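You operate a simulated robot arm through the tools that you are given. There is no shell and no other tool. Be economical: measure what you need, move in short steps, check, and stop when the job is done.

You are at the controls of a simulated robot arm. One attempt, no reset.

JOB
Put the grey coupler on the green tag. Then press the three key three times. Then take the 25 A fuse from the clear end of the test bench and leave it on top of the silver core there. Then open the bench drawer. The order counts. Set down upright: grey coupler.

The check looks at the end state, three seconds after you hand in, the way a careful person would. Anything else that was tipped, shoved, dropped, spilled or broken makes it a failure.

ROBOT AND FRAMES
A 5-joint arm with a fingered hand on a trunk, on a base that drives. Base frame: it is fixed to the floor where the robot stands at the start and does not move with it; the origin is under the middle of the robot, x ahead of it, y to its left, z up; the surface under the hand at the start is at about z = 860. Readings come in mm, degrees, newtons and seconds.
With the tool pointing down near the work surface it reaches from about 760 to 860 mm from the robot's upright axis, wherever it stands. Its first joint turns from -115.0 to 115.0 degrees. Places, roughly: bench drawer [-4300, -5400, 700]; core [3500, 2000, 750]; fuse [3500, 1750, 1000]; green tag [1250, 750, 750]; grey coupler (4x4x7 cm) [700, 100, 1300]; three key [1400, 900, 900]. The tool tilts only in the upright plane through the base axis and itself; it spins freely about its own axis. Payload 4 kg.
The tool frame sits at the grasp point between the pads (the TCP): z along the fingers, y along the line on which they close. The tips reach 30 mm beyond it. The gripper opens to 104 mm. The gripper's body begins 35 mm behind the TCP. The gripper is a hand of 3 fingers: y runs from the thumb to the fingers, the wrist lies at [-15, -113, -190] in the tool frame, and closing takes about 1.5 s.
Orientation is that of the tool frame in the base frame, as [roll, pitch, yaw] about the fixed x, y, z axes, in that order (R = Rz(yaw) Ry(pitch) Rx(roll)). With the fingers straight down and the wrist toward the robot, the tool's x, y and z point along [0, 1, 0], [1, 0, 0] and [0, 0, -1] of the base frame.

CONTROLS
- The arm moves only by the tool nudge_tool. Its argument "motion" is a list of rows, each a list of 7 numbers: the turn, a rotation vector about the tool's x, y, z in degrees, then the shift along the tool's x, y, z in mm, then the opening, from 0 (shut) to 1 (fully open). In form: [[ax, ay, az, dx, dy, dz, claw], ...]. A call has 1 to 10 rows; each row shifts and turns the commanded pose from where the row before left it, along the tool's axes as they then stand. Each row takes 0.2 s and may step no farther than 50 mm and 8.6 degrees from the row before; otherwise, or with a gripper value out of range, the whole call is refused. A pose out of reach is approached as far as the arm can. The call stops where the force on the tool passes 40 N (or 10 N more than at its start, if that is more) or the arm is blocked; 0.2 s more then pass. Each finger travels about 153 mm/s and halts on what it meets, pressing with about 29 N; the grip force reading is that of the motor and also rises with nothing between the fingers. The clock runs only during rows and for 0.2 s after the last one: add rows that do not move to give the fingers time. The reply holds the time, the measured pose of the TCP, the force on the tool along the base axes, the opening and the grip force, in the units named above and with some noise, with the torque about the TCP (base axes, N m) and any sound that the robot's microphone picked up.
- Cameras (640 x 400 px; columns grow to the right, rows downward): "scene" is now at [32.8, 160.5, 1535.9]; the picture's right is [-0.14, -0.99, 0.00], its down [-0.16, 0.02, -0.99] and it looks along [0.98, -0.14, -0.16] (base axes); focal length 265 px, centre (320, 200). "wrist" rides on the gripper at [64, -94, -117] in the tool frame; the picture's right is [-0.72, 0.33, -0.61], its down [-0.64, -0.65, 0.40] and it looks along [-0.27, 0.68, 0.68] (tool axes); focal length 238 px, centre (320, 200). There is no depth. A picture from a camera that has moved, and an enlarged one, comes with that camera's place and axes in the base frame and with its lens.
- grab_frame(camera): a new picture of that camera. No time passes.
- lift_body(by): slides the trunk up (or, below 0, down) by that many mm; the arm and the scene camera ride with it, the base frame stays. It gives what a move gives, with no picture.
- steer(legs): drives the robot by 1 to 6 legs, each [ahead, turn to the left] in mm and degrees, along the robot's own axes; the way and the turn of a leg run together, so that a leg with both is an arc; at most 1500 mm and 180 degrees a leg. The arm and the cameras ride along, it lands a little off, and it stops where it bumps. It gives what a move gives.
- grasp_type(shape): the hand has 3 fingers and takes this shape, open, in about a second: jaw (thumb against the fingers, like two jaws); tri (thumb and two fingers); tip (a fingertip pinch); poke (one finger out to press); point (the index stretched); flat (the hand flat); cup (the hand cupped); fist (a fist). The gripper value then closes the fingers along that shape, each until it touches; the sizes above hold for jaw. It gives what a move gives, with no picture.
- aim_head(pan, tilt): turns the head with the scene camera to pan (to the left, within 155 degrees either way) and tilt (down, from -29 to 69), counted from straight ahead of the robot. It gives what a move gives.
- zoom(camera, box): a new picture of the part [left, top, right, bottom] of that camera's present view, enlarged. No time passes.
- hand_in(): hands the job in; it is judged then, once.

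Go step by step. Nothing tells you exact positions but the pictures and the camera data: compare them with the known pose of the tool, close in by small moves and look again before you grip or let go. The budget is 165 turns and 108 pictures, counting those below and the enlarged ones. Unless the task says otherwise, let go and move clear before handing in.

The tools are called after "Call:" by a JSON object that holds its "api" and its "payload". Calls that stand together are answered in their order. nudge_tool: Moves the arm, as the interface text tells. Its arguments: {"type":"object","properties":{"motion":{"type":"array","items":{"type":"array","items":{"type":"number"}}}},"required":["motion"]} The other tools are called the same way: lift_body (by) slides the trunk up or down; grasp_type (shape) gives the hand a shape; steer (legs) drives the base; aim_head (pan, tilt) turns the head that bears the scene camera; grab_frame (camera) takes a picture; zoom (camera, box) takes an enlarged picture of a part of a camera's view; hand_in () hands the job in.

At the start:

```text
t: 0.0
ee_pos: [329.6, 19.7, 1485.2]
tool_rot: [-180.0, -0.5, 90.4]
ft_force: [-0.5, 0.4, 0.7]
wrist_torque: [0.02, -0.01, 0.0]
opening: 103.7
grip_force: 0.1
shape: jaw
trunk travel left (down, up): [-518.0, 472.0]
robot x, y, heading: [-2.0, -1.6, 0.2]
head pan, tilt: [-7.9, 9.2]
```

scene: 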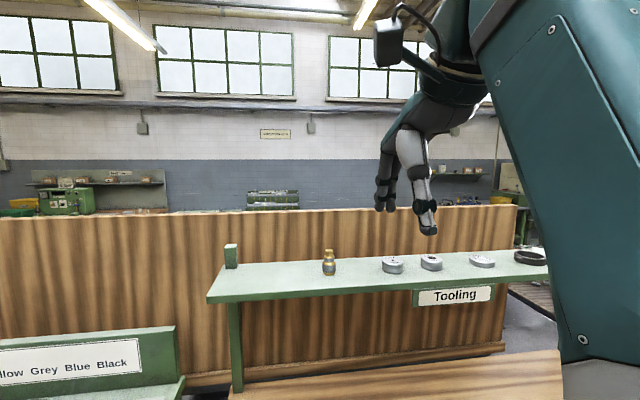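
wrist: 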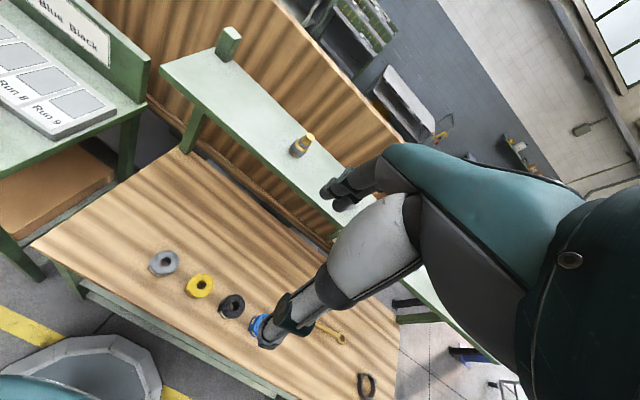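

I see a wood bench with coloured nuts, a shelf with tooling, and a keypad-like panel to the left. I'll look around with the head first.

Call:
{"api": "aim_head", "payload": {"pan": 10, "tilt": 40}}

Call:
{"api": "grab_frame", "payload": {"camera": "scene"}}

Call:
{"api": "aim_head", "payload": {"pan": 40, "tilt": 25}}

Call:
{"api": "grab_frame", "payload": {"camera": "scene"}}

```text
t: 1.0
ee_pos: [330.8, 18.9, 1484.2]
tool_rot: [-179.9, -0.4, 90.2]
ft_force: [-0.3, 1.0, -0.3]
wrist_torque: [-0.02, 0.0, -0.01]
opening: 103.7
grip_force: 0.0
shape: jaw
trunk travel left (down, up): [-518.0, 472.0]
robot x, y, heading: [3.4, -1.9, 0.1]
head pan, tilt: [10.0, 40.0]
```

```text
105 pictures are left
camera scene: at [24.6, 187.9, 1487.1], right [0.17, -0.98, 0.0], down [-0.63, -0.11, -0.77], along [0.76, 0.13, -0.64], focal length 265 px, centre (320, 200)
```

scene: 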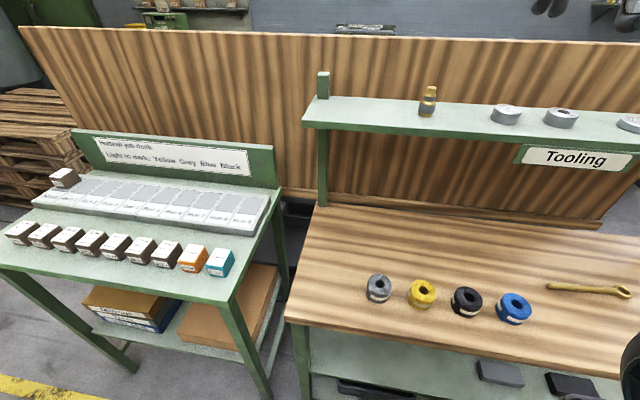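

```text
t: 1.9
ee_pos: [329.7, 19.0, 1485.6]
tool_rot: [-180.0, -0.3, 90.3]
ft_force: [-0.1, -0.4, -0.4]
wrist_torque: [0.01, -0.03, 0.01]
opening: 103.7
grip_force: 0.1
shape: jaw
trunk travel left (down, up): [-518.0, 472.0]
robot x, y, heading: [-2.0, -1.2, 0.0]
head pan, tilt: [40.0, 25.0]
```

```text
104 pictures are left
camera scene: at [11.4, 232.3, 1510.3], right [0.64, -0.77, 0.0], down [-0.32, -0.27, -0.91], along [0.69, 0.58, -0.42], focal length 265 px, centre (320, 200)
```

scene: 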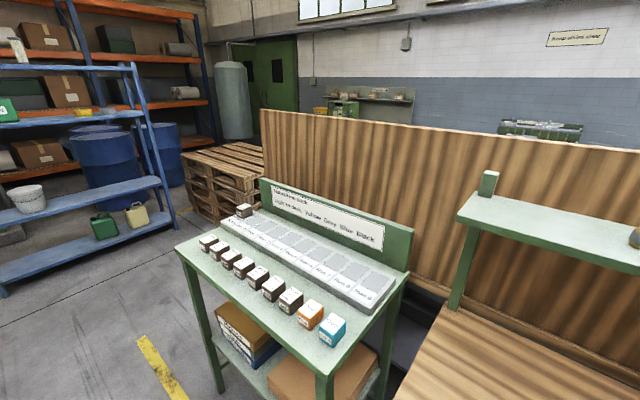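

A brass/grey fitting stands on the shelf; the surrounding details need closer looks. I zoom on shelf and the area to the left table.

Call:
{"api": "zoom", "payload": {"camera": "scene", "box": [170, 170, 420, 330]}}

Call:
{"api": "aim_head", "payload": {"pan": 0, "tilt": 20}}

Call:
{"api": "zoom", "payload": {"camera": "scene", "box": [220, 140, 420, 265]}}

Call:
{"api": "aim_head", "payload": {"pan": -40, "tilt": 40}}

Call:
{"api": "grab_frame", "payload": {"camera": "scene"}}

```text
2.50 times, centred on (295, 250) of scene
camera zoom: at [11.4, 232.3, 1510.3], right [0.64, -0.77, 0.0], down [-0.32, -0.27, -0.91], along [0.69, 0.58, -0.42], focal length 662 px, centre (382, 75)
```

zoom: 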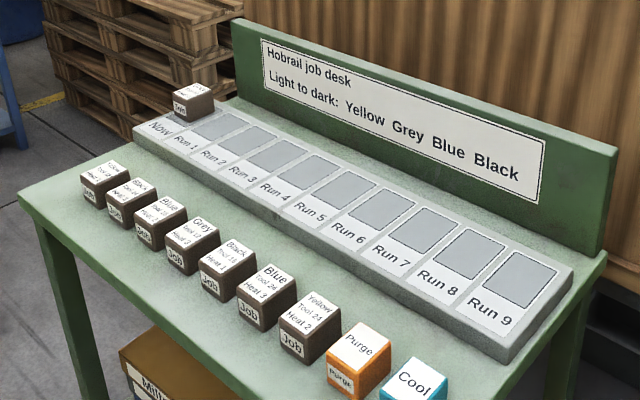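

```text
t: 3.0
ee_pos: [328.8, 17.4, 1485.0]
tool_rot: [-180.0, -0.4, 90.3]
ft_force: [0.2, 0.4, -0.4]
wrist_torque: [0.01, -0.02, 0.03]
opening: 103.6
grip_force: 0.0
shape: jaw
trunk travel left (down, up): [-518.0, 472.0]
robot x, y, heading: [0.2, -0.1, -0.0]
head pan, tilt: [0.0, 20.0]
```

```text
3.20 times, centred on (320, 202) of scene
camera zoom: at [33.9, 173.3, 1518.4], right [0.0, -1.0, 0.0], down [-0.34, 0.0, -0.94], along [0.94, 0.0, -0.34], focal length 847 px, centre (320, 192)
```

zoom: 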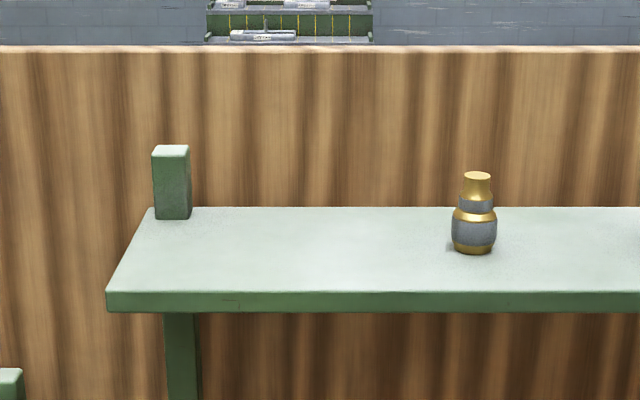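

```text
t: 4.0
ee_pos: [330.1, 18.8, 1484.0]
tool_rot: [179.9, -0.5, 90.3]
ft_force: [-0.2, 0.3, -0.3]
wrist_torque: [0.01, 0.01, 0.0]
opening: 103.9
grip_force: 0.1
shape: jaw
trunk travel left (down, up): [-518.0, 472.0]
robot x, y, heading: [-3.2, 1.0, 0.0]
head pan, tilt: [-40.0, 40.0]
```

```text
101 pictures are left
camera scene: at [6.0, 118.6, 1487.0], right [-0.64, -0.77, 0.0], down [-0.49, 0.41, -0.77], along [0.59, -0.49, -0.64], focal length 265 px, centre (320, 200)
```

scene: 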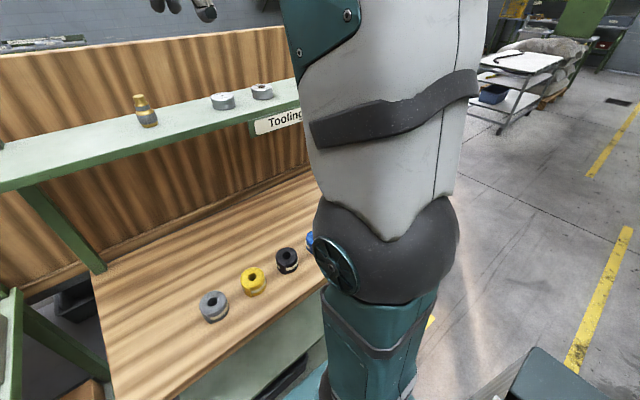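

The grey-banded fitting on the shelf is the coupler candidate. The tag and key are apparently behind the partition; I'll raise the trunk to look over it.

Call:
{"api": "lift_body", "payload": {"by": 400}}

Call:
{"api": "aim_head", "payload": {"pan": 30, "tilt": 35}}

Call:
{"api": "grab_frame", "payload": {"camera": "scene"}}

Call:
{"api": "aim_head", "payload": {"pan": 25, "tilt": 10}}

Call:
{"api": "grab_frame", "payload": {"camera": "scene"}}

```text
t: 7.9
ee_pos: [329.1, 19.0, 1883.7]
tool_rot: [-180.0, -0.4, 90.3]
ft_force: [0.2, -0.7, 1.1]
wrist_torque: [0.02, 0.03, 0.01]
opening: 103.7
grip_force: 0.0
shape: jaw
trunk travel left (down, up): [-918.0, 72.0]
robot x, y, heading: [-3.9, 0.4, -0.2]
head pan, tilt: [-40.0, 40.0]
```

```text
t: 9.3
ee_pos: [329.6, 19.1, 1885.2]
tool_rot: [180.0, -0.4, 90.3]
ft_force: [0.8, 0.6, -0.6]
wrist_torque: [0.02, -0.01, 0.02]
opening: 103.6
grip_force: 0.0
shape: jaw
trunk travel left (down, up): [-918.0, 72.0]
robot x, y, heading: [3.4, -3.0, -0.2]
head pan, tilt: [30.0, 35.0]
```

```text
100 pictures are left
camera scene: at [17.1, 217.2, 1894.5], right [0.5, -0.87, 0.0], down [-0.5, -0.29, -0.82], along [0.71, 0.41, -0.57], focal length 265 px, centre (320, 200)
```

scene: 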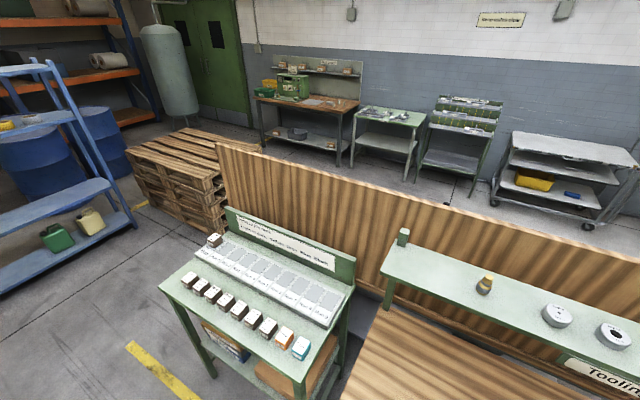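

```text
t: 10.2
ee_pos: [329.8, 19.3, 1884.2]
tool_rot: [-180.0, -0.4, 90.3]
ft_force: [0.0, 0.3, 0.0]
wrist_torque: [0.0, 0.01, -0.01]
opening: 104.0
grip_force: 0.0
shape: jaw
trunk travel left (down, up): [-918.0, 72.0]
robot x, y, heading: [4.5, 0.2, -0.1]
head pan, tilt: [25.0, 10.0]
```

```text
99 pictures are left
camera scene: at [25.1, 212.6, 1934.6], right [0.42, -0.91, 0.0], down [-0.16, -0.07, -0.98], along [0.89, 0.42, -0.17], focal length 265 px, centre (320, 200)
```

scene: 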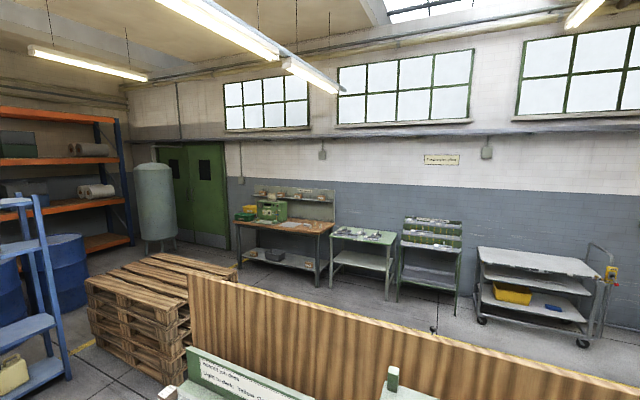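

The far test bench and desk are seen, but the region behind the partition is hidden. I'll look with the higher wrist camera and zoom on the far bench.

Call:
{"api": "grab_frame", "payload": {"camera": "wrist"}}

Call:
{"api": "zoom", "payload": {"camera": "scene", "box": [220, 170, 480, 320]}}

```text
98 pictures are left
camera wrist: at [233.7, 82.0, 2000.6], right [0.33, -0.72, 0.61], down [-0.65, -0.64, -0.41], along [0.68, -0.26, -0.68], focal length 238 px, centre (320, 200)
```

wrist: 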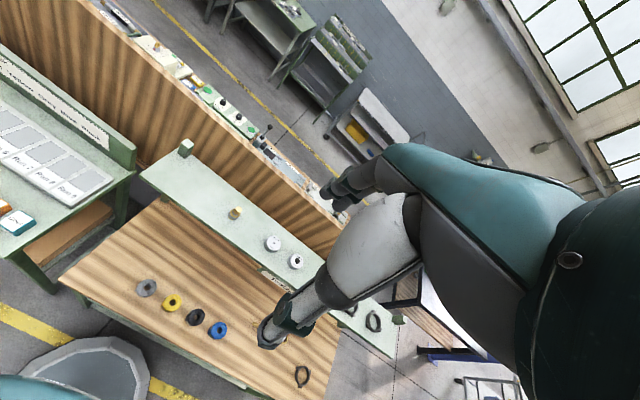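

```text
2.46 times, centred on (350, 245) of scene
camera zoom: at [25.1, 212.6, 1934.6], right [0.42, -0.91, 0.0], down [-0.16, -0.07, -0.98], along [0.89, 0.42, -0.17], focal length 651 px, centre (246, 89)
```

zoom: 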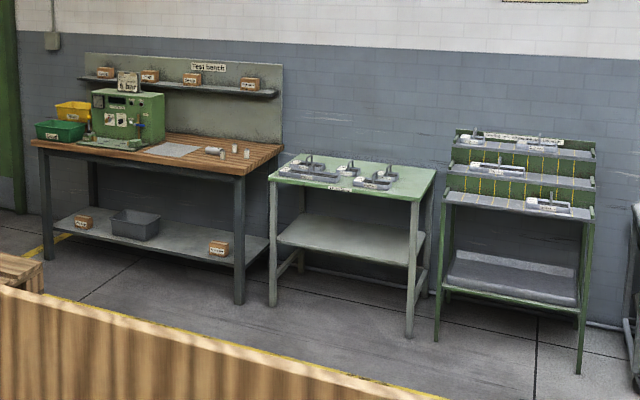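

There's a bench behind the partition. I zoom there with the wrist camera.

Call:
{"api": "zoom", "payload": {"camera": "wrist", "box": [90, 0, 350, 160]}}

Call:
{"api": "aim_head", "payload": {"pan": 155, "tilt": 15}}

Call:
{"api": "grab_frame", "payload": {"camera": "scene"}}

Call:
{"api": "aim_head", "payload": {"pan": -130, "tilt": 15}}

Call:
{"api": "grab_frame", "payload": {"camera": "scene"}}

```text
2.46 times, centred on (220, 80) of wrist
camera zoom: at [233.7, 82.0, 2000.6], right [0.33, -0.72, 0.61], down [-0.65, -0.64, -0.41], along [0.68, -0.26, -0.68], focal length 587 px, centre (566, 495)
```

zoom: 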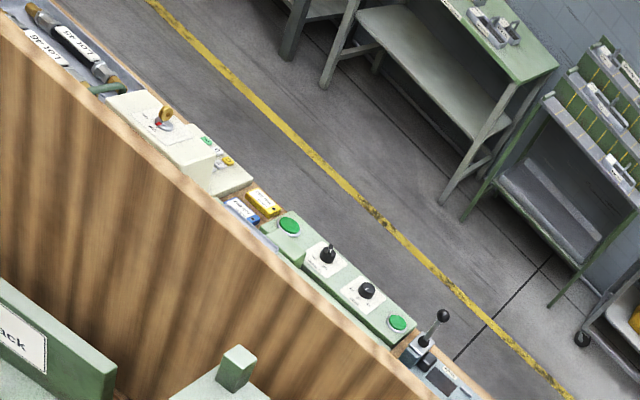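

```text
t: 12.3
ee_pos: [329.4, 19.2, 1884.7]
tool_rot: [-179.9, -0.4, 90.3]
ft_force: [0.3, -0.3, -0.5]
wrist_torque: [-0.01, 0.02, 0.0]
opening: 103.5
grip_force: 0.1
shape: jaw
trunk travel left (down, up): [-918.0, 72.0]
robot x, y, heading: [-0.9, 4.7, -0.4]
head pan, tilt: [154.7, 15.0]
```

```text
95 pictures are left
camera scene: at [-143.6, 213.2, 1926.5], right [0.43, 0.9, 0.0], down [0.23, -0.11, -0.97], along [-0.87, 0.41, -0.26], focal length 265 px, centre (320, 200)
```

scene: 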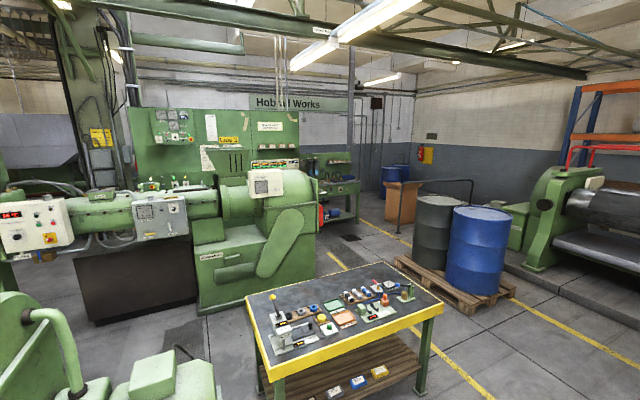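

```text
t: 16.2
ee_pos: [329.0, 18.3, 1884.9]
tool_rot: [-179.9, -0.4, 90.3]
ft_force: [-0.7, 0.0, 0.7]
wrist_torque: [-0.03, 0.01, -0.01]
opening: 103.5
grip_force: 0.1
shape: jaw
trunk travel left (down, up): [-918.0, 72.0]
robot x, y, heading: [-3.1, 2.4, 0.0]
head pan, tilt: [-130.0, 15.0]
```

```text
94 pictures are left
camera scene: at [-119.2, 101.6, 1926.5], right [-0.77, 0.64, 0.0], down [0.17, 0.2, -0.97], along [-0.62, -0.74, -0.26], focal length 265 px, centre (320, 200)
```

scene: 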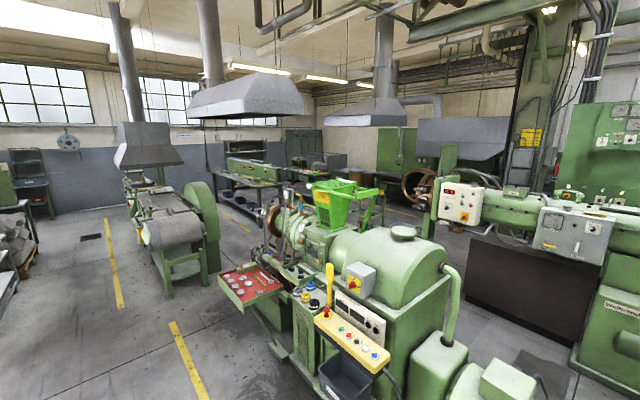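

The coupler stands on the shelf at about (685, 42, base 1230). I'll extend the arm forward, high above, and check where it lands.

Call:
{"api": "nudge_tool", "payload": {"motion": [[0, 0, 0, 3, 45, 0, 1], [0, 0, 0, 3, 45, 0, 1], [0, 0, 0, 3, 45, 0, 1], [0, 0, 0, 3, 45, 0, 1], [0, 0, 0, 3, 45, 0, 1], [0, 0, 0, 3, 45, 0, 1], [0, 0, 0, 3, 45, 0, 1], [0, 0, 0, 2, 38, 0, 1], [0, 0, 0, 0, 0, 0, 1]]}}

Call:
{"api": "aim_head", "payload": {"pan": -15, "tilt": 35}}

Call:
{"api": "grab_frame", "payload": {"camera": "scene"}}

Call:
{"api": "grab_frame", "payload": {"camera": "wrist"}}

```text
t: 18.2
ee_pos: [609.5, 28.9, 1758.8]
tool_rot: [179.9, -0.7, 90.5]
ft_force: [-0.5, 0.2, 0.0]
wrist_torque: [-0.01, -0.04, -0.04]
opening: 103.8
grip_force: 0.1
shape: jaw
out of reach, approached as far as the arm can: row 1, 2, 3, 4, 5, 6, 7, 8
trunk travel left (down, up): [-918.0, 72.0]
robot x, y, heading: [-0.8, -2.3, -0.0]
head pan, tilt: [-130.0, 15.0]
```

```text
t: 20.1
ee_pos: [610.7, 28.5, 1758.5]
tool_rot: [-180.0, -0.7, 90.6]
ft_force: [-0.7, -0.5, -0.2]
wrist_torque: [-0.03, -0.04, 0.02]
opening: 103.4
grip_force: 0.0
shape: jaw
trunk travel left (down, up): [-918.0, 72.0]
robot x, y, heading: [2.9, 0.2, -0.0]
head pan, tilt: [-15.0, 35.0]
```

```text
93 pictures are left
camera scene: at [25.9, 150.3, 1894.5], right [-0.26, -0.97, 0.0], down [-0.55, 0.15, -0.82], along [0.79, -0.21, -0.57], focal length 265 px, centre (320, 200)
```

scene: 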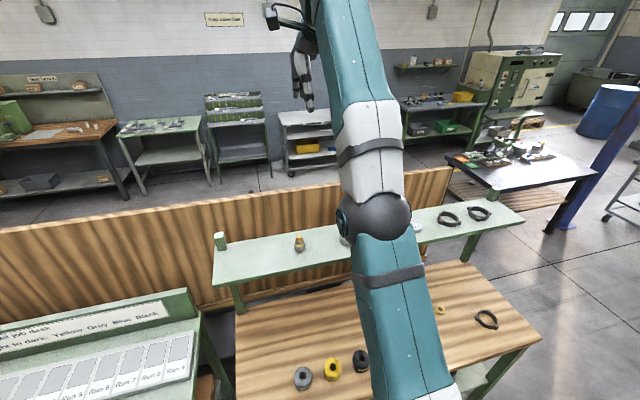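

```text
92 pictures are left
camera wrist: at [514.6, 90.8, 1875.0], right [0.33, -0.72, 0.6], down [-0.65, -0.64, -0.41], along [0.69, -0.25, -0.68], focal length 238 px, centre (320, 200)
```

wrist: 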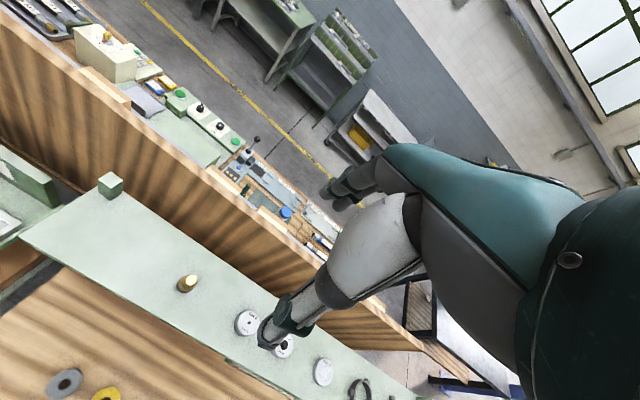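

The arm hit a reach boundary at this height. I'll lower the tool and continue outward.

Call:
{"api": "nudge_tool", "payload": {"motion": [[0, 0, 0, 2, 15, 40, 1], [0, 0, 0, 2, 15, 40, 1], [0, 0, 0, 2, 15, 40, 1], [0, 0, 0, 2, 15, 40, 1], [0, 0, 0, 2, 14, 40, 1], [0, 0, 0, 0, 0, 0, 1]]}}

```text
t: 21.5
ee_pos: [740.6, 31.9, 1617.1]
tool_rot: [-179.9, -0.7, 90.6]
ft_force: [0.2, -0.4, 0.1]
wrist_torque: [-0.05, 0.02, 0.04]
opening: 104.0
grip_force: 0.0
shape: jaw
out of reach, approached as far as the arm can: row 1, 2, 3, 4, 5
trunk travel left (down, up): [-918.0, 72.0]
robot x, y, heading: [0.3, -2.3, -0.2]
head pan, tilt: [-15.0, 35.0]
```

The tool is on the outer reach boundary. I'll back the base 100 mm so the coupler falls in the comfortable reach range, then lower the tool.

Call:
{"api": "steer", "payload": {"legs": [[-100, 0]]}}

Call:
{"api": "nudge_tool", "payload": {"motion": [[0, 0, 0, 0, 10, 40, 1], [0, 0, 0, 0, 10, 40, 1], [0, 0, 0, 0, 10, 40, 1], [0, 0, 0, 0, 10, 40, 1], [0, 0, 0, 0, 0, 40, 1], [0, 0, 0, 0, 0, 0, 1]]}}

Call:
{"api": "grab_frame", "payload": {"camera": "scene"}}

Call:
{"api": "grab_frame", "payload": {"camera": "wrist"}}

```text
t: 22.7
ee_pos: [640.5, 32.2, 1615.7]
tool_rot: [-179.8, -0.7, 90.6]
ft_force: [-0.3, 0.8, 0.1]
wrist_torque: [-0.04, 0.0, -0.03]
opening: 103.7
grip_force: 0.1
shape: jaw
trunk travel left (down, up): [-918.0, 72.0]
robot x, y, heading: [-97.7, 0.9, 0.3]
head pan, tilt: [-15.0, 35.0]
```

```text
t: 24.1
ee_pos: [728.8, 34.7, 1439.8]
tool_rot: [-179.7, -0.7, 90.6]
ft_force: [0.1, -0.6, 1.0]
wrist_torque: [-0.03, -0.01, 0.02]
opening: 103.8
grip_force: 0.1
shape: jaw
out of reach, approached as far as the arm can: row 1, 2, 3, 4, 5
trunk travel left (down, up): [-918.0, 72.0]
robot x, y, heading: [-101.4, 2.1, -0.2]
head pan, tilt: [-15.0, 35.0]
```

```text
91 pictures are left
camera scene: at [-74.8, 150.4, 1894.6], right [-0.26, -0.97, 0.0], down [-0.55, 0.15, -0.82], along [0.79, -0.21, -0.57], focal length 265 px, centre (320, 200)
```

scene: 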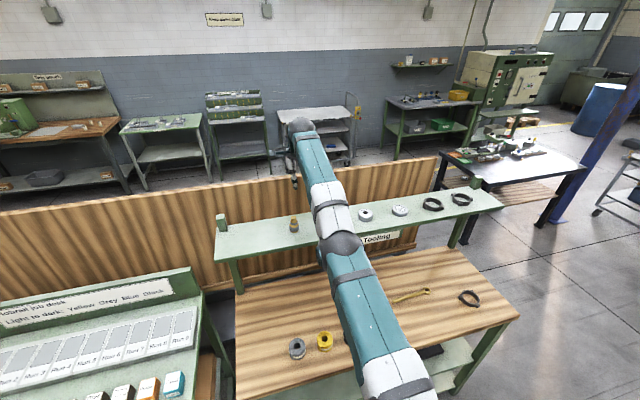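

```text
90 pictures are left
camera wrist: at [634.1, 97.0, 1556.5], right [0.34, -0.72, 0.6], down [-0.65, -0.64, -0.41], along [0.68, -0.25, -0.69], focal length 238 px, centre (320, 200)
```

wrist: 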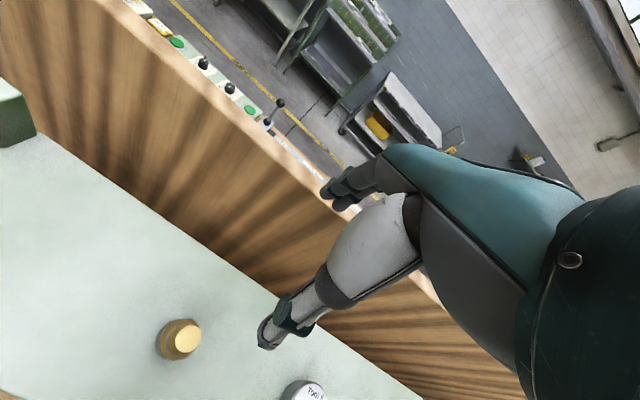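

The coupler is visible in both views; zooming for a precise fix.

Call:
{"api": "zoom", "payload": {"camera": "wrist", "box": [80, 280, 272, 400]}}

Call:
{"api": "zoom", "payload": {"camera": "scene", "box": [240, 170, 368, 250]}}

```text
3.33 times, centred on (176, 340) of wrist
camera zoom: at [634.1, 97.0, 1556.5], right [0.34, -0.72, 0.6], down [-0.65, -0.64, -0.41], along [0.68, -0.25, -0.69], focal length 794 px, centre (800, -267)
```

zoom: 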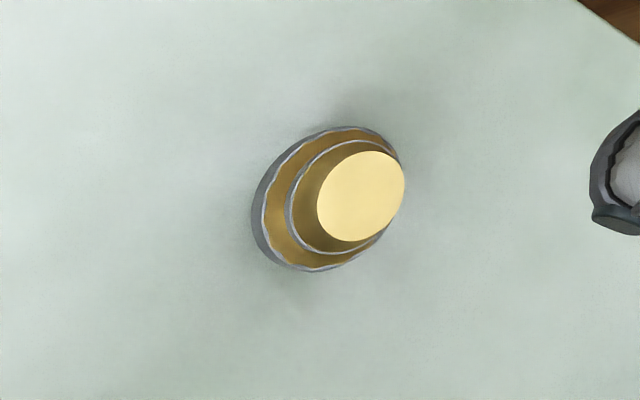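

```text
5.00 times, centred on (304, 210) of scene
camera zoom: at [-74.8, 150.4, 1894.6], right [-0.26, -0.97, 0.0], down [-0.55, 0.15, -0.82], along [0.79, -0.21, -0.57], focal length 1323 px, centre (400, 150)
```

zoom: 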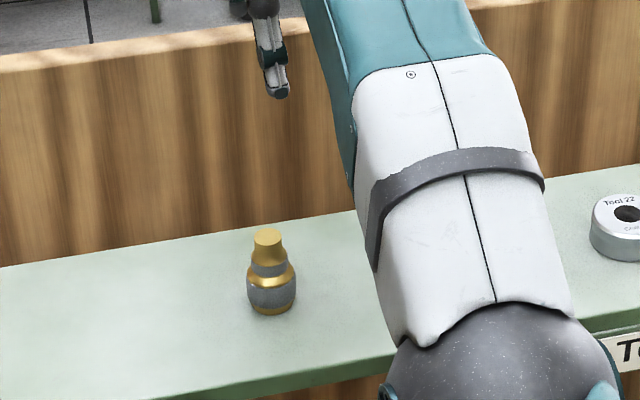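

Triangulation puts the coupler axis at (656, 54), top z≈1310, so shelf ≈1240. The arm's reach is a thin shell (≈760–860 mm), so I'll back off 50 mm more and position above the coupler.

Call:
{"api": "steer", "payload": {"legs": [[-50, 0]]}}

Call:
{"api": "nudge_tool", "payload": {"motion": [[0, 0, 0, 19, -23, 0, 1], [0, 0, 0, 0, 0, 40, 1], [0, 0, 0, 0, 0, 0, 1]]}}

Call:
{"api": "zoom", "payload": {"camera": "scene", "box": [240, 140, 400, 240]}}

Call:
{"api": "grab_frame", "payload": {"camera": "wrist"}}

```text
t: 25.0
ee_pos: [677.6, 36.5, 1441.4]
tool_rot: [-179.8, -0.7, 90.5]
ft_force: [0.3, -0.5, 0.6]
wrist_torque: [-0.01, -0.02, 0.02]
opening: 103.5
grip_force: 0.1
shape: jaw
trunk travel left (down, up): [-918.0, 72.0]
robot x, y, heading: [-149.4, 3.1, 0.2]
head pan, tilt: [-15.0, 35.0]
```

```text
t: 25.8
ee_pos: [688.4, 50.2, 1410.5]
tool_rot: [-179.6, -1.2, 90.9]
ft_force: [0.6, -0.6, -0.6]
wrist_torque: [0.0, 0.0, 0.02]
opening: 103.7
grip_force: 0.0
shape: jaw
out of reach, approached as far as the arm can: row 1, 2
trunk travel left (down, up): [-918.0, 72.0]
robot x, y, heading: [-152.8, 1.8, 0.1]
head pan, tilt: [-15.0, 35.0]
```

```text
4.00 times, centred on (320, 190) of scene
camera zoom: at [-124.5, 150.7, 1894.5], right [-0.26, -0.97, 0.0], down [-0.55, 0.15, -0.82], along [0.79, -0.21, -0.57], focal length 1058 px, centre (320, 240)
```

zoom: 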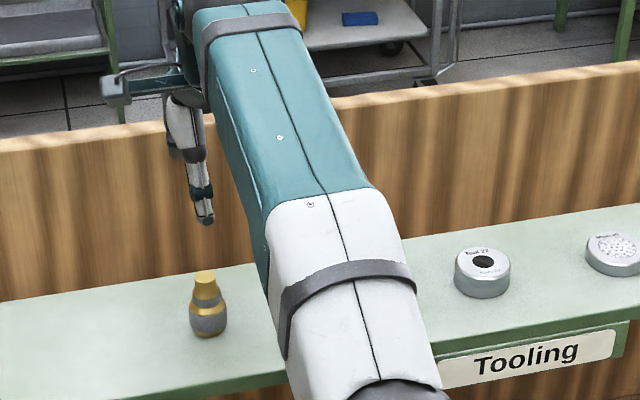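

```text
86 pictures are left
camera wrist: at [592.6, 110.7, 1527.7], right [0.34, -0.73, 0.6], down [-0.65, -0.64, -0.41], along [0.68, -0.24, -0.69], focal length 238 px, centre (320, 200)
```

wrist: 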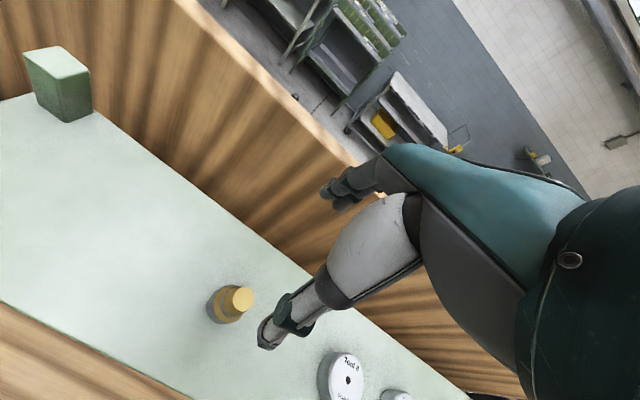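

Still out of reach at this height; I'll probe which way the boundary lies with an outward/downward step — checking only height, staying above the coupler.

Call:
{"api": "nudge_tool", "payload": {"motion": [[0, 0, 0, 0, 20, 0, 1], [0, 0, 0, 0, 0, 0, 1]]}}

Call:
{"api": "nudge_tool", "payload": {"motion": [[0, 0, 0, 0, -20, 20, 1], [0, 0, 0, 0, 0, 0, 1]]}}

```text
t: 26.4
ee_pos: [693.1, 48.0, 1406.0]
tool_rot: [-179.7, -1.1, 90.8]
ft_force: [-0.1, -0.6, -0.1]
wrist_torque: [0.01, -0.01, -0.03]
opening: 103.8
grip_force: 0.0
shape: jaw
out of reach, approached as far as the arm can: row 1
trunk travel left (down, up): [-918.0, 72.0]
robot x, y, heading: [-148.9, 2.2, -0.2]
head pan, tilt: [-15.0, 35.0]
```

```text
t: 27.0
ee_pos: [694.7, 46.6, 1392.4]
tool_rot: [-179.6, -1.1, 90.8]
ft_force: [0.2, 0.3, 0.0]
wrist_torque: [-0.01, 0.0, 0.0]
opening: 103.8
grip_force: 0.0
shape: jaw
out of reach, approached as far as the arm can: row 1
trunk travel left (down, up): [-918.0, 72.0]
robot x, y, heading: [-150.5, -0.2, 0.0]
head pan, tilt: [-15.0, 35.0]
```

The arm behaves like a rigid link (radius ≈700 about a shoulder), so height and reach trade off and vertical motion should be by the trunk. I'll raise the arm to shorten reach to the coupler's distance.

Call:
{"api": "nudge_tool", "payload": {"motion": [[0, 0, 0, 3, -12, -36, 1], [0, 0, 0, 2, -13, -36, 1], [0, 0, 0, 2, -14, -36, 1], [0, 0, 0, 0, 0, 0, 1]]}}

```text
t: 28.0
ee_pos: [656.7, 49.2, 1500.2]
tool_rot: [-179.6, -1.3, 90.9]
ft_force: [0.6, -1.0, -0.5]
wrist_torque: [0.02, 0.03, -0.02]
opening: 103.7
grip_force: 0.0
shape: jaw
trunk travel left (down, up): [-918.0, 72.0]
robot x, y, heading: [-150.4, 4.1, 0.1]
head pan, tilt: [-15.0, 35.0]
```

The model holds: tool at (656.7, 49, 1500). Shift y by 5 and lower the trunk to just above the coupler, then look.

Call:
{"api": "nudge_tool", "payload": {"motion": [[0, 0, 0, 5, 0, 0, 1], [0, 0, 0, 0, 0, 0, 1]]}}

Call:
{"api": "lift_body", "payload": {"by": -130}}

Call:
{"api": "grab_frame", "payload": {"camera": "wrist"}}

Call:
{"api": "zoom", "payload": {"camera": "scene", "box": [210, 90, 370, 190]}}

```text
t: 28.6
ee_pos: [654.7, 51.3, 1501.8]
tool_rot: [-179.8, -1.2, 90.9]
ft_force: [-0.3, -0.1, 0.7]
wrist_torque: [-0.04, 0.0, 0.0]
opening: 103.9
grip_force: 0.1
shape: jaw
out of reach, approached as far as the arm can: row 1
trunk travel left (down, up): [-918.0, 72.0]
robot x, y, heading: [-153.9, -1.2, -0.0]
head pan, tilt: [-15.0, 35.0]
```

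```text
t: 30.2
ee_pos: [655.8, 50.5, 1371.1]
tool_rot: [-179.8, -1.3, 91.1]
ft_force: [0.1, -0.4, -0.7]
wrist_torque: [0.01, -0.01, 0.03]
opening: 104.1
grip_force: 0.0
shape: jaw
trunk travel left (down, up): [-788.0, 202.0]
robot x, y, heading: [-151.5, 2.1, 0.1]
head pan, tilt: [-15.0, 35.0]
```

```text
85 pictures are left
camera wrist: at [559.4, 111.2, 1488.7], right [0.34, -0.73, 0.6], down [-0.64, -0.64, -0.42], along [0.68, -0.24, -0.69], focal length 238 px, centre (320, 200)
```

wrist: 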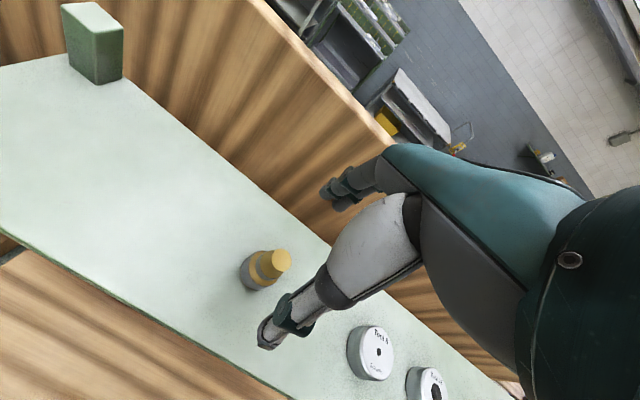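

```text
4.00 times, centred on (290, 140) of scene
camera zoom: at [-124.0, 150.4, 1764.6], right [-0.26, -0.97, 0.0], down [-0.55, 0.15, -0.82], along [0.79, -0.21, -0.57], focal length 1058 px, centre (440, 440)
```

zoom: 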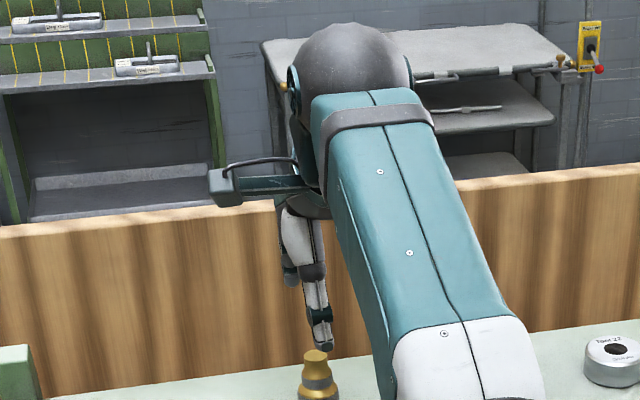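

The coupler is ~3 mm nearer and 4 mm further left than the TCP. Correct and lower in steps.

Call:
{"api": "nudge_tool", "payload": {"motion": [[0, 0, 0, 5, -3, -7, 1], [0, 0, 0, 0, 0, 0, 1]]}}

Call:
{"api": "lift_body", "payload": {"by": -45}}

Call:
{"api": "grab_frame", "payload": {"camera": "wrist"}}

Call:
{"api": "zoom", "payload": {"camera": "scene", "box": [210, 70, 370, 170]}}

```text
t: 30.8
ee_pos: [652.5, 56.6, 1378.7]
tool_rot: [-179.7, -1.6, 91.1]
ft_force: [0.3, 0.3, -0.2]
wrist_torque: [-0.03, 0.01, 0.0]
opening: 103.7
grip_force: 0.0
shape: jaw
trunk travel left (down, up): [-788.0, 202.0]
robot x, y, heading: [-146.4, 3.0, 0.1]
head pan, tilt: [-15.0, 35.0]
```

```text
t: 31.7
ee_pos: [653.2, 54.8, 1331.8]
tool_rot: [-179.7, -1.5, 91.1]
ft_force: [-0.7, -0.2, -0.1]
wrist_torque: [0.01, -0.03, -0.01]
opening: 103.8
grip_force: 0.1
shape: jaw
trunk travel left (down, up): [-743.0, 247.0]
robot x, y, heading: [-150.3, 5.2, 0.2]
head pan, tilt: [-15.0, 35.0]
```

```text
83 pictures are left
camera wrist: at [556.3, 114.9, 1450.7], right [0.34, -0.73, 0.59], down [-0.64, -0.64, -0.42], along [0.68, -0.24, -0.69], focal length 238 px, centre (320, 200)
```

wrist: 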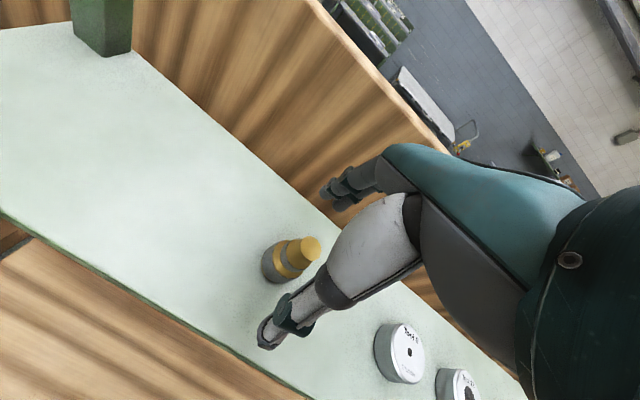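

```text
4.00 times, centred on (290, 120) of scene
camera zoom: at [-124.0, 150.4, 1719.5], right [-0.26, -0.97, 0.0], down [-0.55, 0.15, -0.82], along [0.79, -0.21, -0.57], focal length 1058 px, centre (440, 520)
```

zoom: 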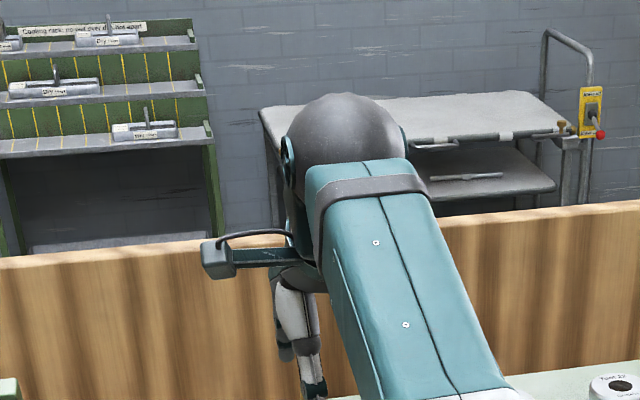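

TCP lines up with the coupler axis. Lower 56 mm more, checking for contact.

Call:
{"api": "lift_body", "payload": {"by": -56}}

Call:
{"api": "grab_frame", "payload": {"camera": "wrist"}}

```text
t: 32.6
ee_pos: [651.3, 55.7, 1276.9]
tool_rot: [-179.6, -1.6, 91.0]
ft_force: [0.6, -0.2, 0.1]
wrist_torque: [0.0, -0.02, -0.02]
opening: 103.6
grip_force: 0.1
shape: jaw
trunk travel left (down, up): [-687.0, 303.0]
robot x, y, heading: [-145.6, 0.9, 0.0]
head pan, tilt: [-15.0, 35.0]
```

```text
81 pictures are left
camera wrist: at [556.3, 114.9, 1394.8], right [0.34, -0.73, 0.59], down [-0.64, -0.64, -0.42], along [0.68, -0.24, -0.69], focal length 238 px, centre (320, 200)
```

wrist: 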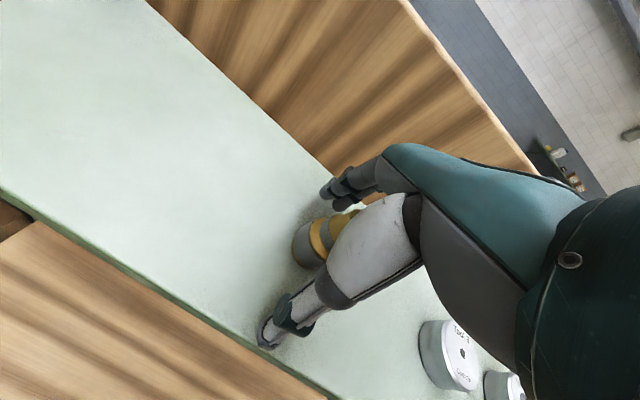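

The fingers straddle the coupler near the shelf. Close.

Call:
{"api": "nudge_tool", "payload": {"motion": [[0, 0, 0, 0, 0, 0, 0.7], [0, 0, 0, 0, 0, 0, 0.5], [0, 0, 0, 0, 0, 0, 0.3], [0, 0, 0, 0, 0, 0, 0.2], [0, 0, 0, 0, 0, 0, 0.2], [0, 0, 0, 0, 0, 0, 0.2], [0, 0, 0, 0, 0, 0, 0.2]]}}

Call:
{"api": "grab_frame", "payload": {"camera": "wrist"}}

```text
t: 34.2
ee_pos: [652.8, 56.5, 1276.4]
tool_rot: [-179.7, -1.4, 91.1]
ft_force: [0.0, -0.4, -0.3]
wrist_torque: [-0.02, 0.01, 0.01]
opening: 25.4
grip_force: 28.9
shape: jaw
trunk travel left (down, up): [-687.0, 303.0]
robot x, y, heading: [-146.9, -2.4, 0.3]
head pan, tilt: [-15.0, 35.0]
```

```text
80 pictures are left
camera wrist: at [556.6, 115.0, 1394.5], right [0.34, -0.73, 0.59], down [-0.64, -0.64, -0.42], along [0.68, -0.24, -0.69], focal length 238 px, centre (320, 200)
```

wrist: 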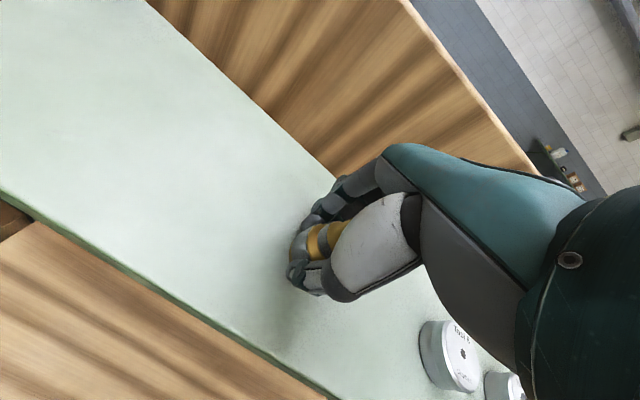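

Grip holds at 25 mm (neck). Lift.

Call:
{"api": "nudge_tool", "payload": {"motion": [[0, 0, 0, 0, 0, 0, 0.1], [0, 0, 0, 0, 0, 0, 0.1]]}}

Call:
{"api": "lift_body", "payload": {"by": 60}}

Call:
{"api": "grab_frame", "payload": {"camera": "wrist"}}

```text
t: 34.8
ee_pos: [652.1, 58.4, 1277.2]
tool_rot: [-179.7, -1.5, 91.0]
ft_force: [0.1, 1.2, 0.2]
wrist_torque: [0.05, -0.03, -0.01]
opening: 25.0
grip_force: 28.6
shape: jaw
trunk travel left (down, up): [-687.0, 303.0]
robot x, y, heading: [-150.1, -1.0, 0.1]
head pan, tilt: [-15.0, 35.0]
```

```text
t: 35.8
ee_pos: [652.0, 55.9, 1336.6]
tool_rot: [-179.6, -1.4, 91.1]
ft_force: [1.1, -0.4, -1.1]
wrist_torque: [0.02, 0.02, 0.01]
opening: 25.3
grip_force: 29.0
shape: jaw
trunk travel left (down, up): [-747.0, 243.0]
robot x, y, heading: [-151.0, -0.8, 0.4]
head pan, tilt: [-15.0, 35.0]
```

```text
79 pictures are left
camera wrist: at [556.9, 115.1, 1454.3], right [0.34, -0.73, 0.59], down [-0.64, -0.64, -0.42], along [0.68, -0.24, -0.69], focal length 238 px, centre (320, 200)
```

wrist: 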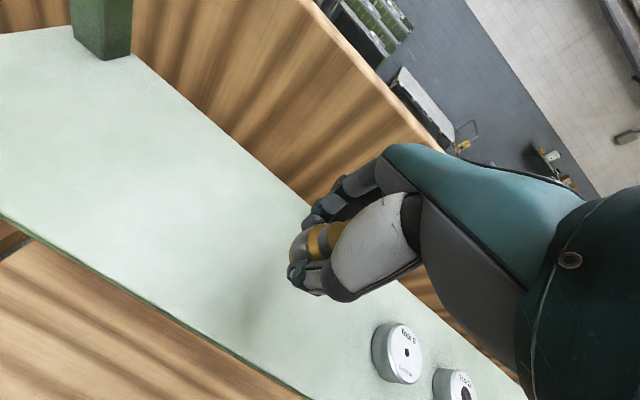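

Coupler is held. Raise the trunk and look around for a driving route.

Call:
{"api": "lift_body", "payload": {"by": 240}}

Call:
{"api": "aim_head", "payload": {"pan": 10, "tilt": 35}}

Call:
{"api": "grab_frame", "payload": {"camera": "scene"}}

Call:
{"api": "aim_head", "payload": {"pan": -40, "tilt": 35}}

Call:
{"api": "grab_frame", "payload": {"camera": "scene"}}

Call:
{"api": "grab_frame", "payload": {"camera": "wrist"}}

```text
t: 38.3
ee_pos: [653.2, 55.8, 1576.7]
tool_rot: [-179.7, -1.5, 91.0]
ft_force: [-0.5, 0.4, -2.5]
wrist_torque: [0.04, -0.03, -0.03]
opening: 25.4
grip_force: 29.2
shape: jaw
trunk travel left (down, up): [-987.0, 3.0]
robot x, y, heading: [-150.0, 4.3, -0.0]
head pan, tilt: [-15.0, 35.0]
```

```text
t: 39.2
ee_pos: [653.0, 55.0, 1577.5]
tool_rot: [-179.6, -1.5, 91.1]
ft_force: [0.0, 1.2, -2.9]
wrist_torque: [0.01, -0.02, -0.05]
opening: 25.3
grip_force: 28.7
shape: jaw
trunk travel left (down, up): [-987.0, 3.0]
robot x, y, heading: [-147.9, -3.5, -0.1]
head pan, tilt: [10.0, 35.0]
```

```text
78 pictures are left
camera scene: at [-121.9, 188.4, 1963.5], right [0.17, -0.98, 0.0], down [-0.57, -0.1, -0.82], along [0.81, 0.14, -0.57], focal length 265 px, centre (320, 200)
```

scene: 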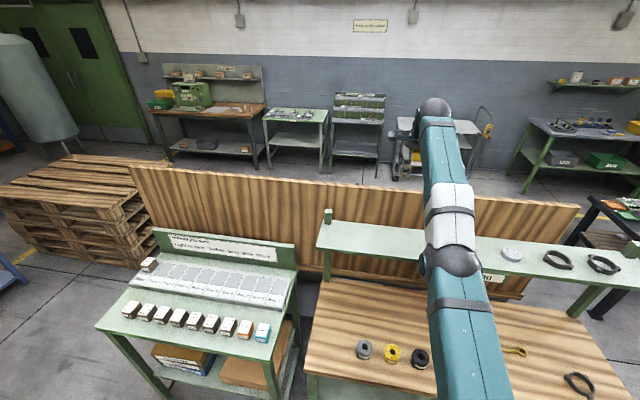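

```text
t: 40.4
ee_pos: [651.4, 56.1, 1578.0]
tool_rot: [-179.7, -1.5, 91.1]
ft_force: [-0.8, 0.1, -1.3]
wrist_torque: [0.04, -0.01, -0.05]
opening: 25.3
grip_force: 29.1
shape: jaw
trunk travel left (down, up): [-987.0, 3.0]
robot x, y, heading: [-153.4, 1.6, -0.3]
head pan, tilt: [-40.0, 35.0]
```

```text
77 pictures are left
camera scene: at [-141.1, 116.8, 1963.5], right [-0.64, -0.77, 0.0], down [-0.44, 0.37, -0.82], along [0.63, -0.53, -0.57], focal length 265 px, centre (320, 200)
```

scene: 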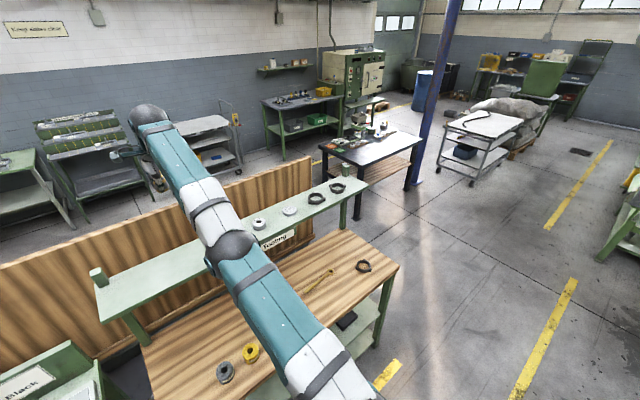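

```text
76 pictures are left
camera wrist: at [556.8, 115.1, 1694.5], right [0.34, -0.73, 0.59], down [-0.64, -0.64, -0.42], along [0.68, -0.24, -0.69], focal length 238 px, centre (320, 200)
```

wrist: 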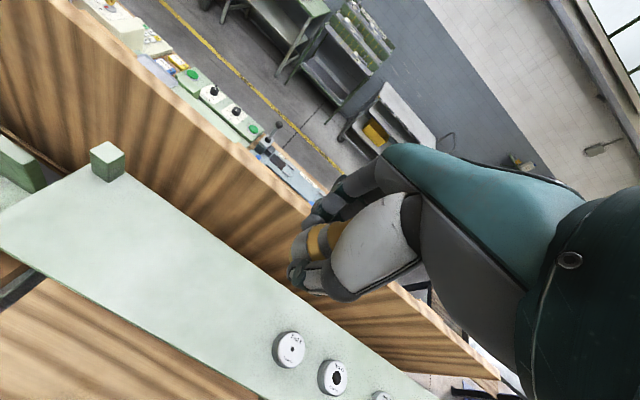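

I'll zoom on the gap right of the partition to judge the route to the aisle behind it.

Call:
{"api": "zoom", "payload": {"camera": "scene", "box": [220, 80, 480, 242]}}

Call:
{"api": "aim_head", "payload": {"pan": -60, "tilt": 50}}

Call:
{"api": "grab_frame", "payload": {"camera": "scene"}}

```text
2.46 times, centred on (350, 161) of scene
camera zoom: at [-141.1, 116.8, 1963.5], right [-0.64, -0.77, 0.0], down [-0.44, 0.37, -0.82], along [0.63, -0.53, -0.57], focal length 651 px, centre (246, 296)
```

zoom: 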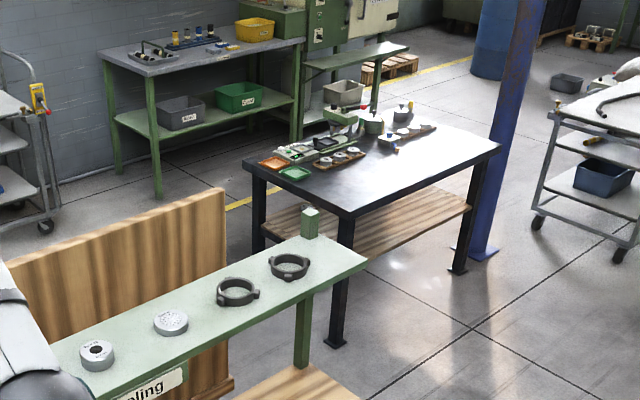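

```text
t: 41.2
ee_pos: [653.9, 54.9, 1575.5]
tool_rot: [-179.7, -1.4, 91.0]
ft_force: [-1.2, 0.4, -1.7]
wrist_torque: [0.04, 0.02, -0.01]
opening: 25.4
grip_force: 29.2
shape: jaw
trunk travel left (down, up): [-987.0, 3.0]
robot x, y, heading: [-151.8, -3.4, 0.1]
head pan, tilt: [-60.0, 50.0]
```

```text
74 pictures are left
camera scene: at [-170.0, 106.6, 1941.9], right [-0.87, -0.5, 0.0], down [-0.38, 0.66, -0.64], along [0.32, -0.56, -0.77], focal length 265 px, centre (320, 200)
```

scene: 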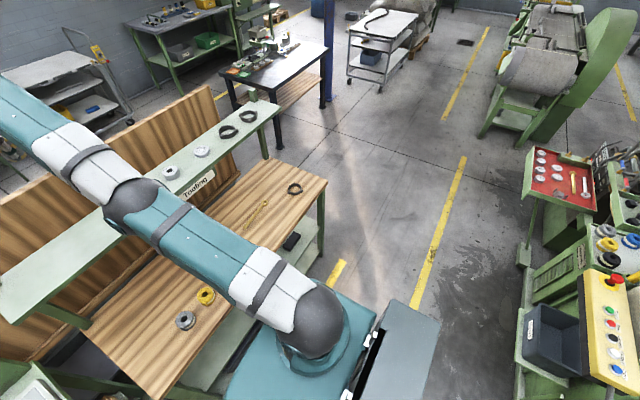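

The black table's left edge is at y≈−1770 and the partition ends at y≈−620, so I can pass at y≈−1230. Drive there in legs.

Call:
{"api": "steer", "payload": {"legs": [[0, -90], [1230, 0], [0, 90]]}}

Call:
{"api": "aim_head", "payload": {"pan": 0, "tilt": 35}}

Call:
{"api": "grab_frame", "payload": {"camera": "scene"}}

```text
t: 55.2
ee_pos: [654.2, -1177.4, 1576.6]
tool_rot: [-179.8, -1.6, 91.5]
ft_force: [0.0, -0.5, -1.2]
wrist_torque: [0.0, -0.04, 0.01]
opening: 25.0
grip_force: 29.6
shape: jaw
trunk travel left (down, up): [-987.0, 3.0]
robot x, y, heading: [-148.4, -1236.4, 0.4]
head pan, tilt: [-60.0, 50.0]
```

```text
t: 56.5
ee_pos: [655.0, -1178.4, 1577.1]
tool_rot: [-179.7, -1.5, 91.5]
ft_force: [-0.3, -0.7, -1.2]
wrist_torque: [-0.01, 0.0, -0.02]
opening: 24.7
grip_force: 28.9
shape: jaw
trunk travel left (down, up): [-987.0, 3.0]
robot x, y, heading: [-147.6, -1237.5, 0.6]
head pan, tilt: [0.0, 35.0]
```

```text
73 pictures are left
camera scene: at [-119.9, -1065.8, 1963.5], right [0.01, -1.0, 0.0], down [-0.57, 0.0, -0.82], along [0.82, 0.0, -0.57], focal length 265 px, centre (320, 200)
```

scene: 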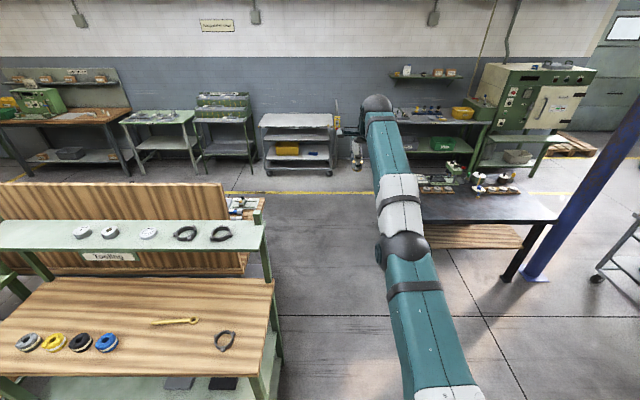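

Clear lane ahead. Drive to the aisle at x≈2250 and turn left.

Call:
{"api": "steer", "payload": {"legs": [[1200, 0], [1200, 0], [0, 90]]}}

Call:
{"api": "aim_head", "payload": {"pan": 20, "tilt": 35}}

Call:
{"api": "grab_frame", "payload": {"camera": "scene"}}

```text
t: 72.1
ee_pos: [2166.9, -427.7, 1577.1]
tool_rot: [-179.7, -1.4, -177.0]
ft_force: [0.0, 0.4, -2.3]
wrist_torque: [0.02, -0.01, 0.01]
opening: 24.5
grip_force: 28.8
shape: jaw
trunk travel left (down, up): [-987.0, 3.0]
robot x, y, heading: [2251.3, -1225.4, 91.9]
head pan, tilt: [0.0, 35.0]
```

```text
t: 72.9
ee_pos: [2166.4, -426.9, 1576.3]
tool_rot: [-179.5, -1.5, -176.9]
ft_force: [0.1, 0.9, -2.0]
wrist_torque: [-0.01, -0.01, -0.01]
opening: 24.6
grip_force: 29.2
shape: jaw
trunk travel left (down, up): [-987.0, 3.0]
robot x, y, heading: [2246.2, -1227.7, 91.9]
head pan, tilt: [20.0, 35.0]
```

```text
72 pictures are left
camera scene: at [2046.2, -1211.2, 1963.5], right [0.93, 0.37, 0.0], down [0.21, -0.53, -0.82], along [-0.3, 0.76, -0.57], focal length 265 px, centre (320, 200)
```

scene: 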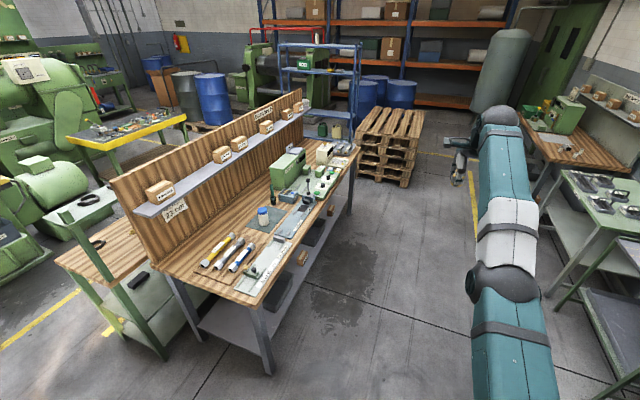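

Now I see the back bench. Zoom on its content.

Call:
{"api": "zoom", "payload": {"camera": "scene", "box": [190, 110, 380, 230]}}

Call:
{"api": "steer", "payload": {"legs": [[1000, -1.5]]}}

Call:
{"api": "aim_head", "payload": {"pan": 45, "tilt": 45}}

Call:
{"api": "grab_frame", "payload": {"camera": "scene"}}

```text
3.33 times, centred on (285, 170) of scene
camera zoom: at [2046.2, -1211.2, 1963.5], right [0.93, 0.37, 0.0], down [0.21, -0.53, -0.82], along [-0.3, 0.76, -0.57], focal length 882 px, centre (437, 300)
```

zoom: 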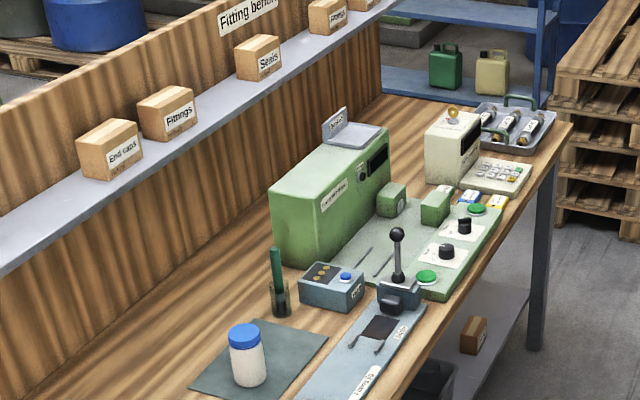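

```text
t: 78.0
ee_pos: [2148.0, 563.2, 1576.6]
tool_rot: [-179.6, -1.4, -177.7]
ft_force: [0.0, 0.6, -1.8]
wrist_torque: [-0.04, 0.02, -0.04]
opening: 24.5
grip_force: 28.7
shape: jaw
trunk travel left (down, up): [-987.0, 3.0]
robot x, y, heading: [2222.2, -241.3, 91.1]
head pan, tilt: [20.0, 35.0]
```

```text
t: 78.9
ee_pos: [2147.1, 563.7, 1575.5]
tool_rot: [-179.5, -1.5, -177.7]
ft_force: [-0.2, -0.1, -1.0]
wrist_torque: [-0.01, 0.0, -0.01]
opening: 24.6
grip_force: 28.6
shape: jaw
trunk travel left (down, up): [-987.0, 3.0]
robot x, y, heading: [2222.1, -235.7, 91.1]
head pan, tilt: [45.0, 45.0]
```

```text
70 pictures are left
camera scene: at [1991.8, -245.5, 1948.7], right [0.69, 0.72, 0.0], down [0.51, -0.49, -0.71], along [-0.51, 0.49, -0.71], focal length 265 px, centre (320, 200)
```

scene: 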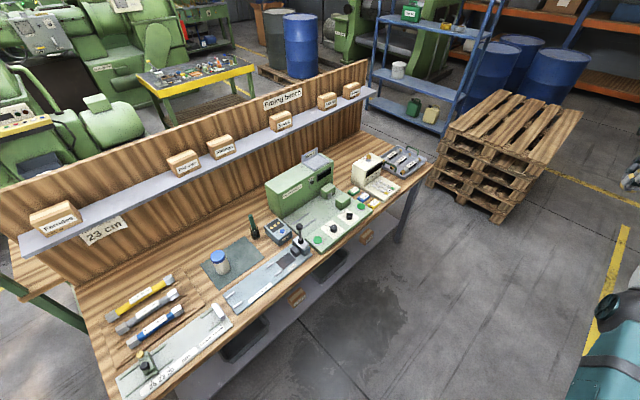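

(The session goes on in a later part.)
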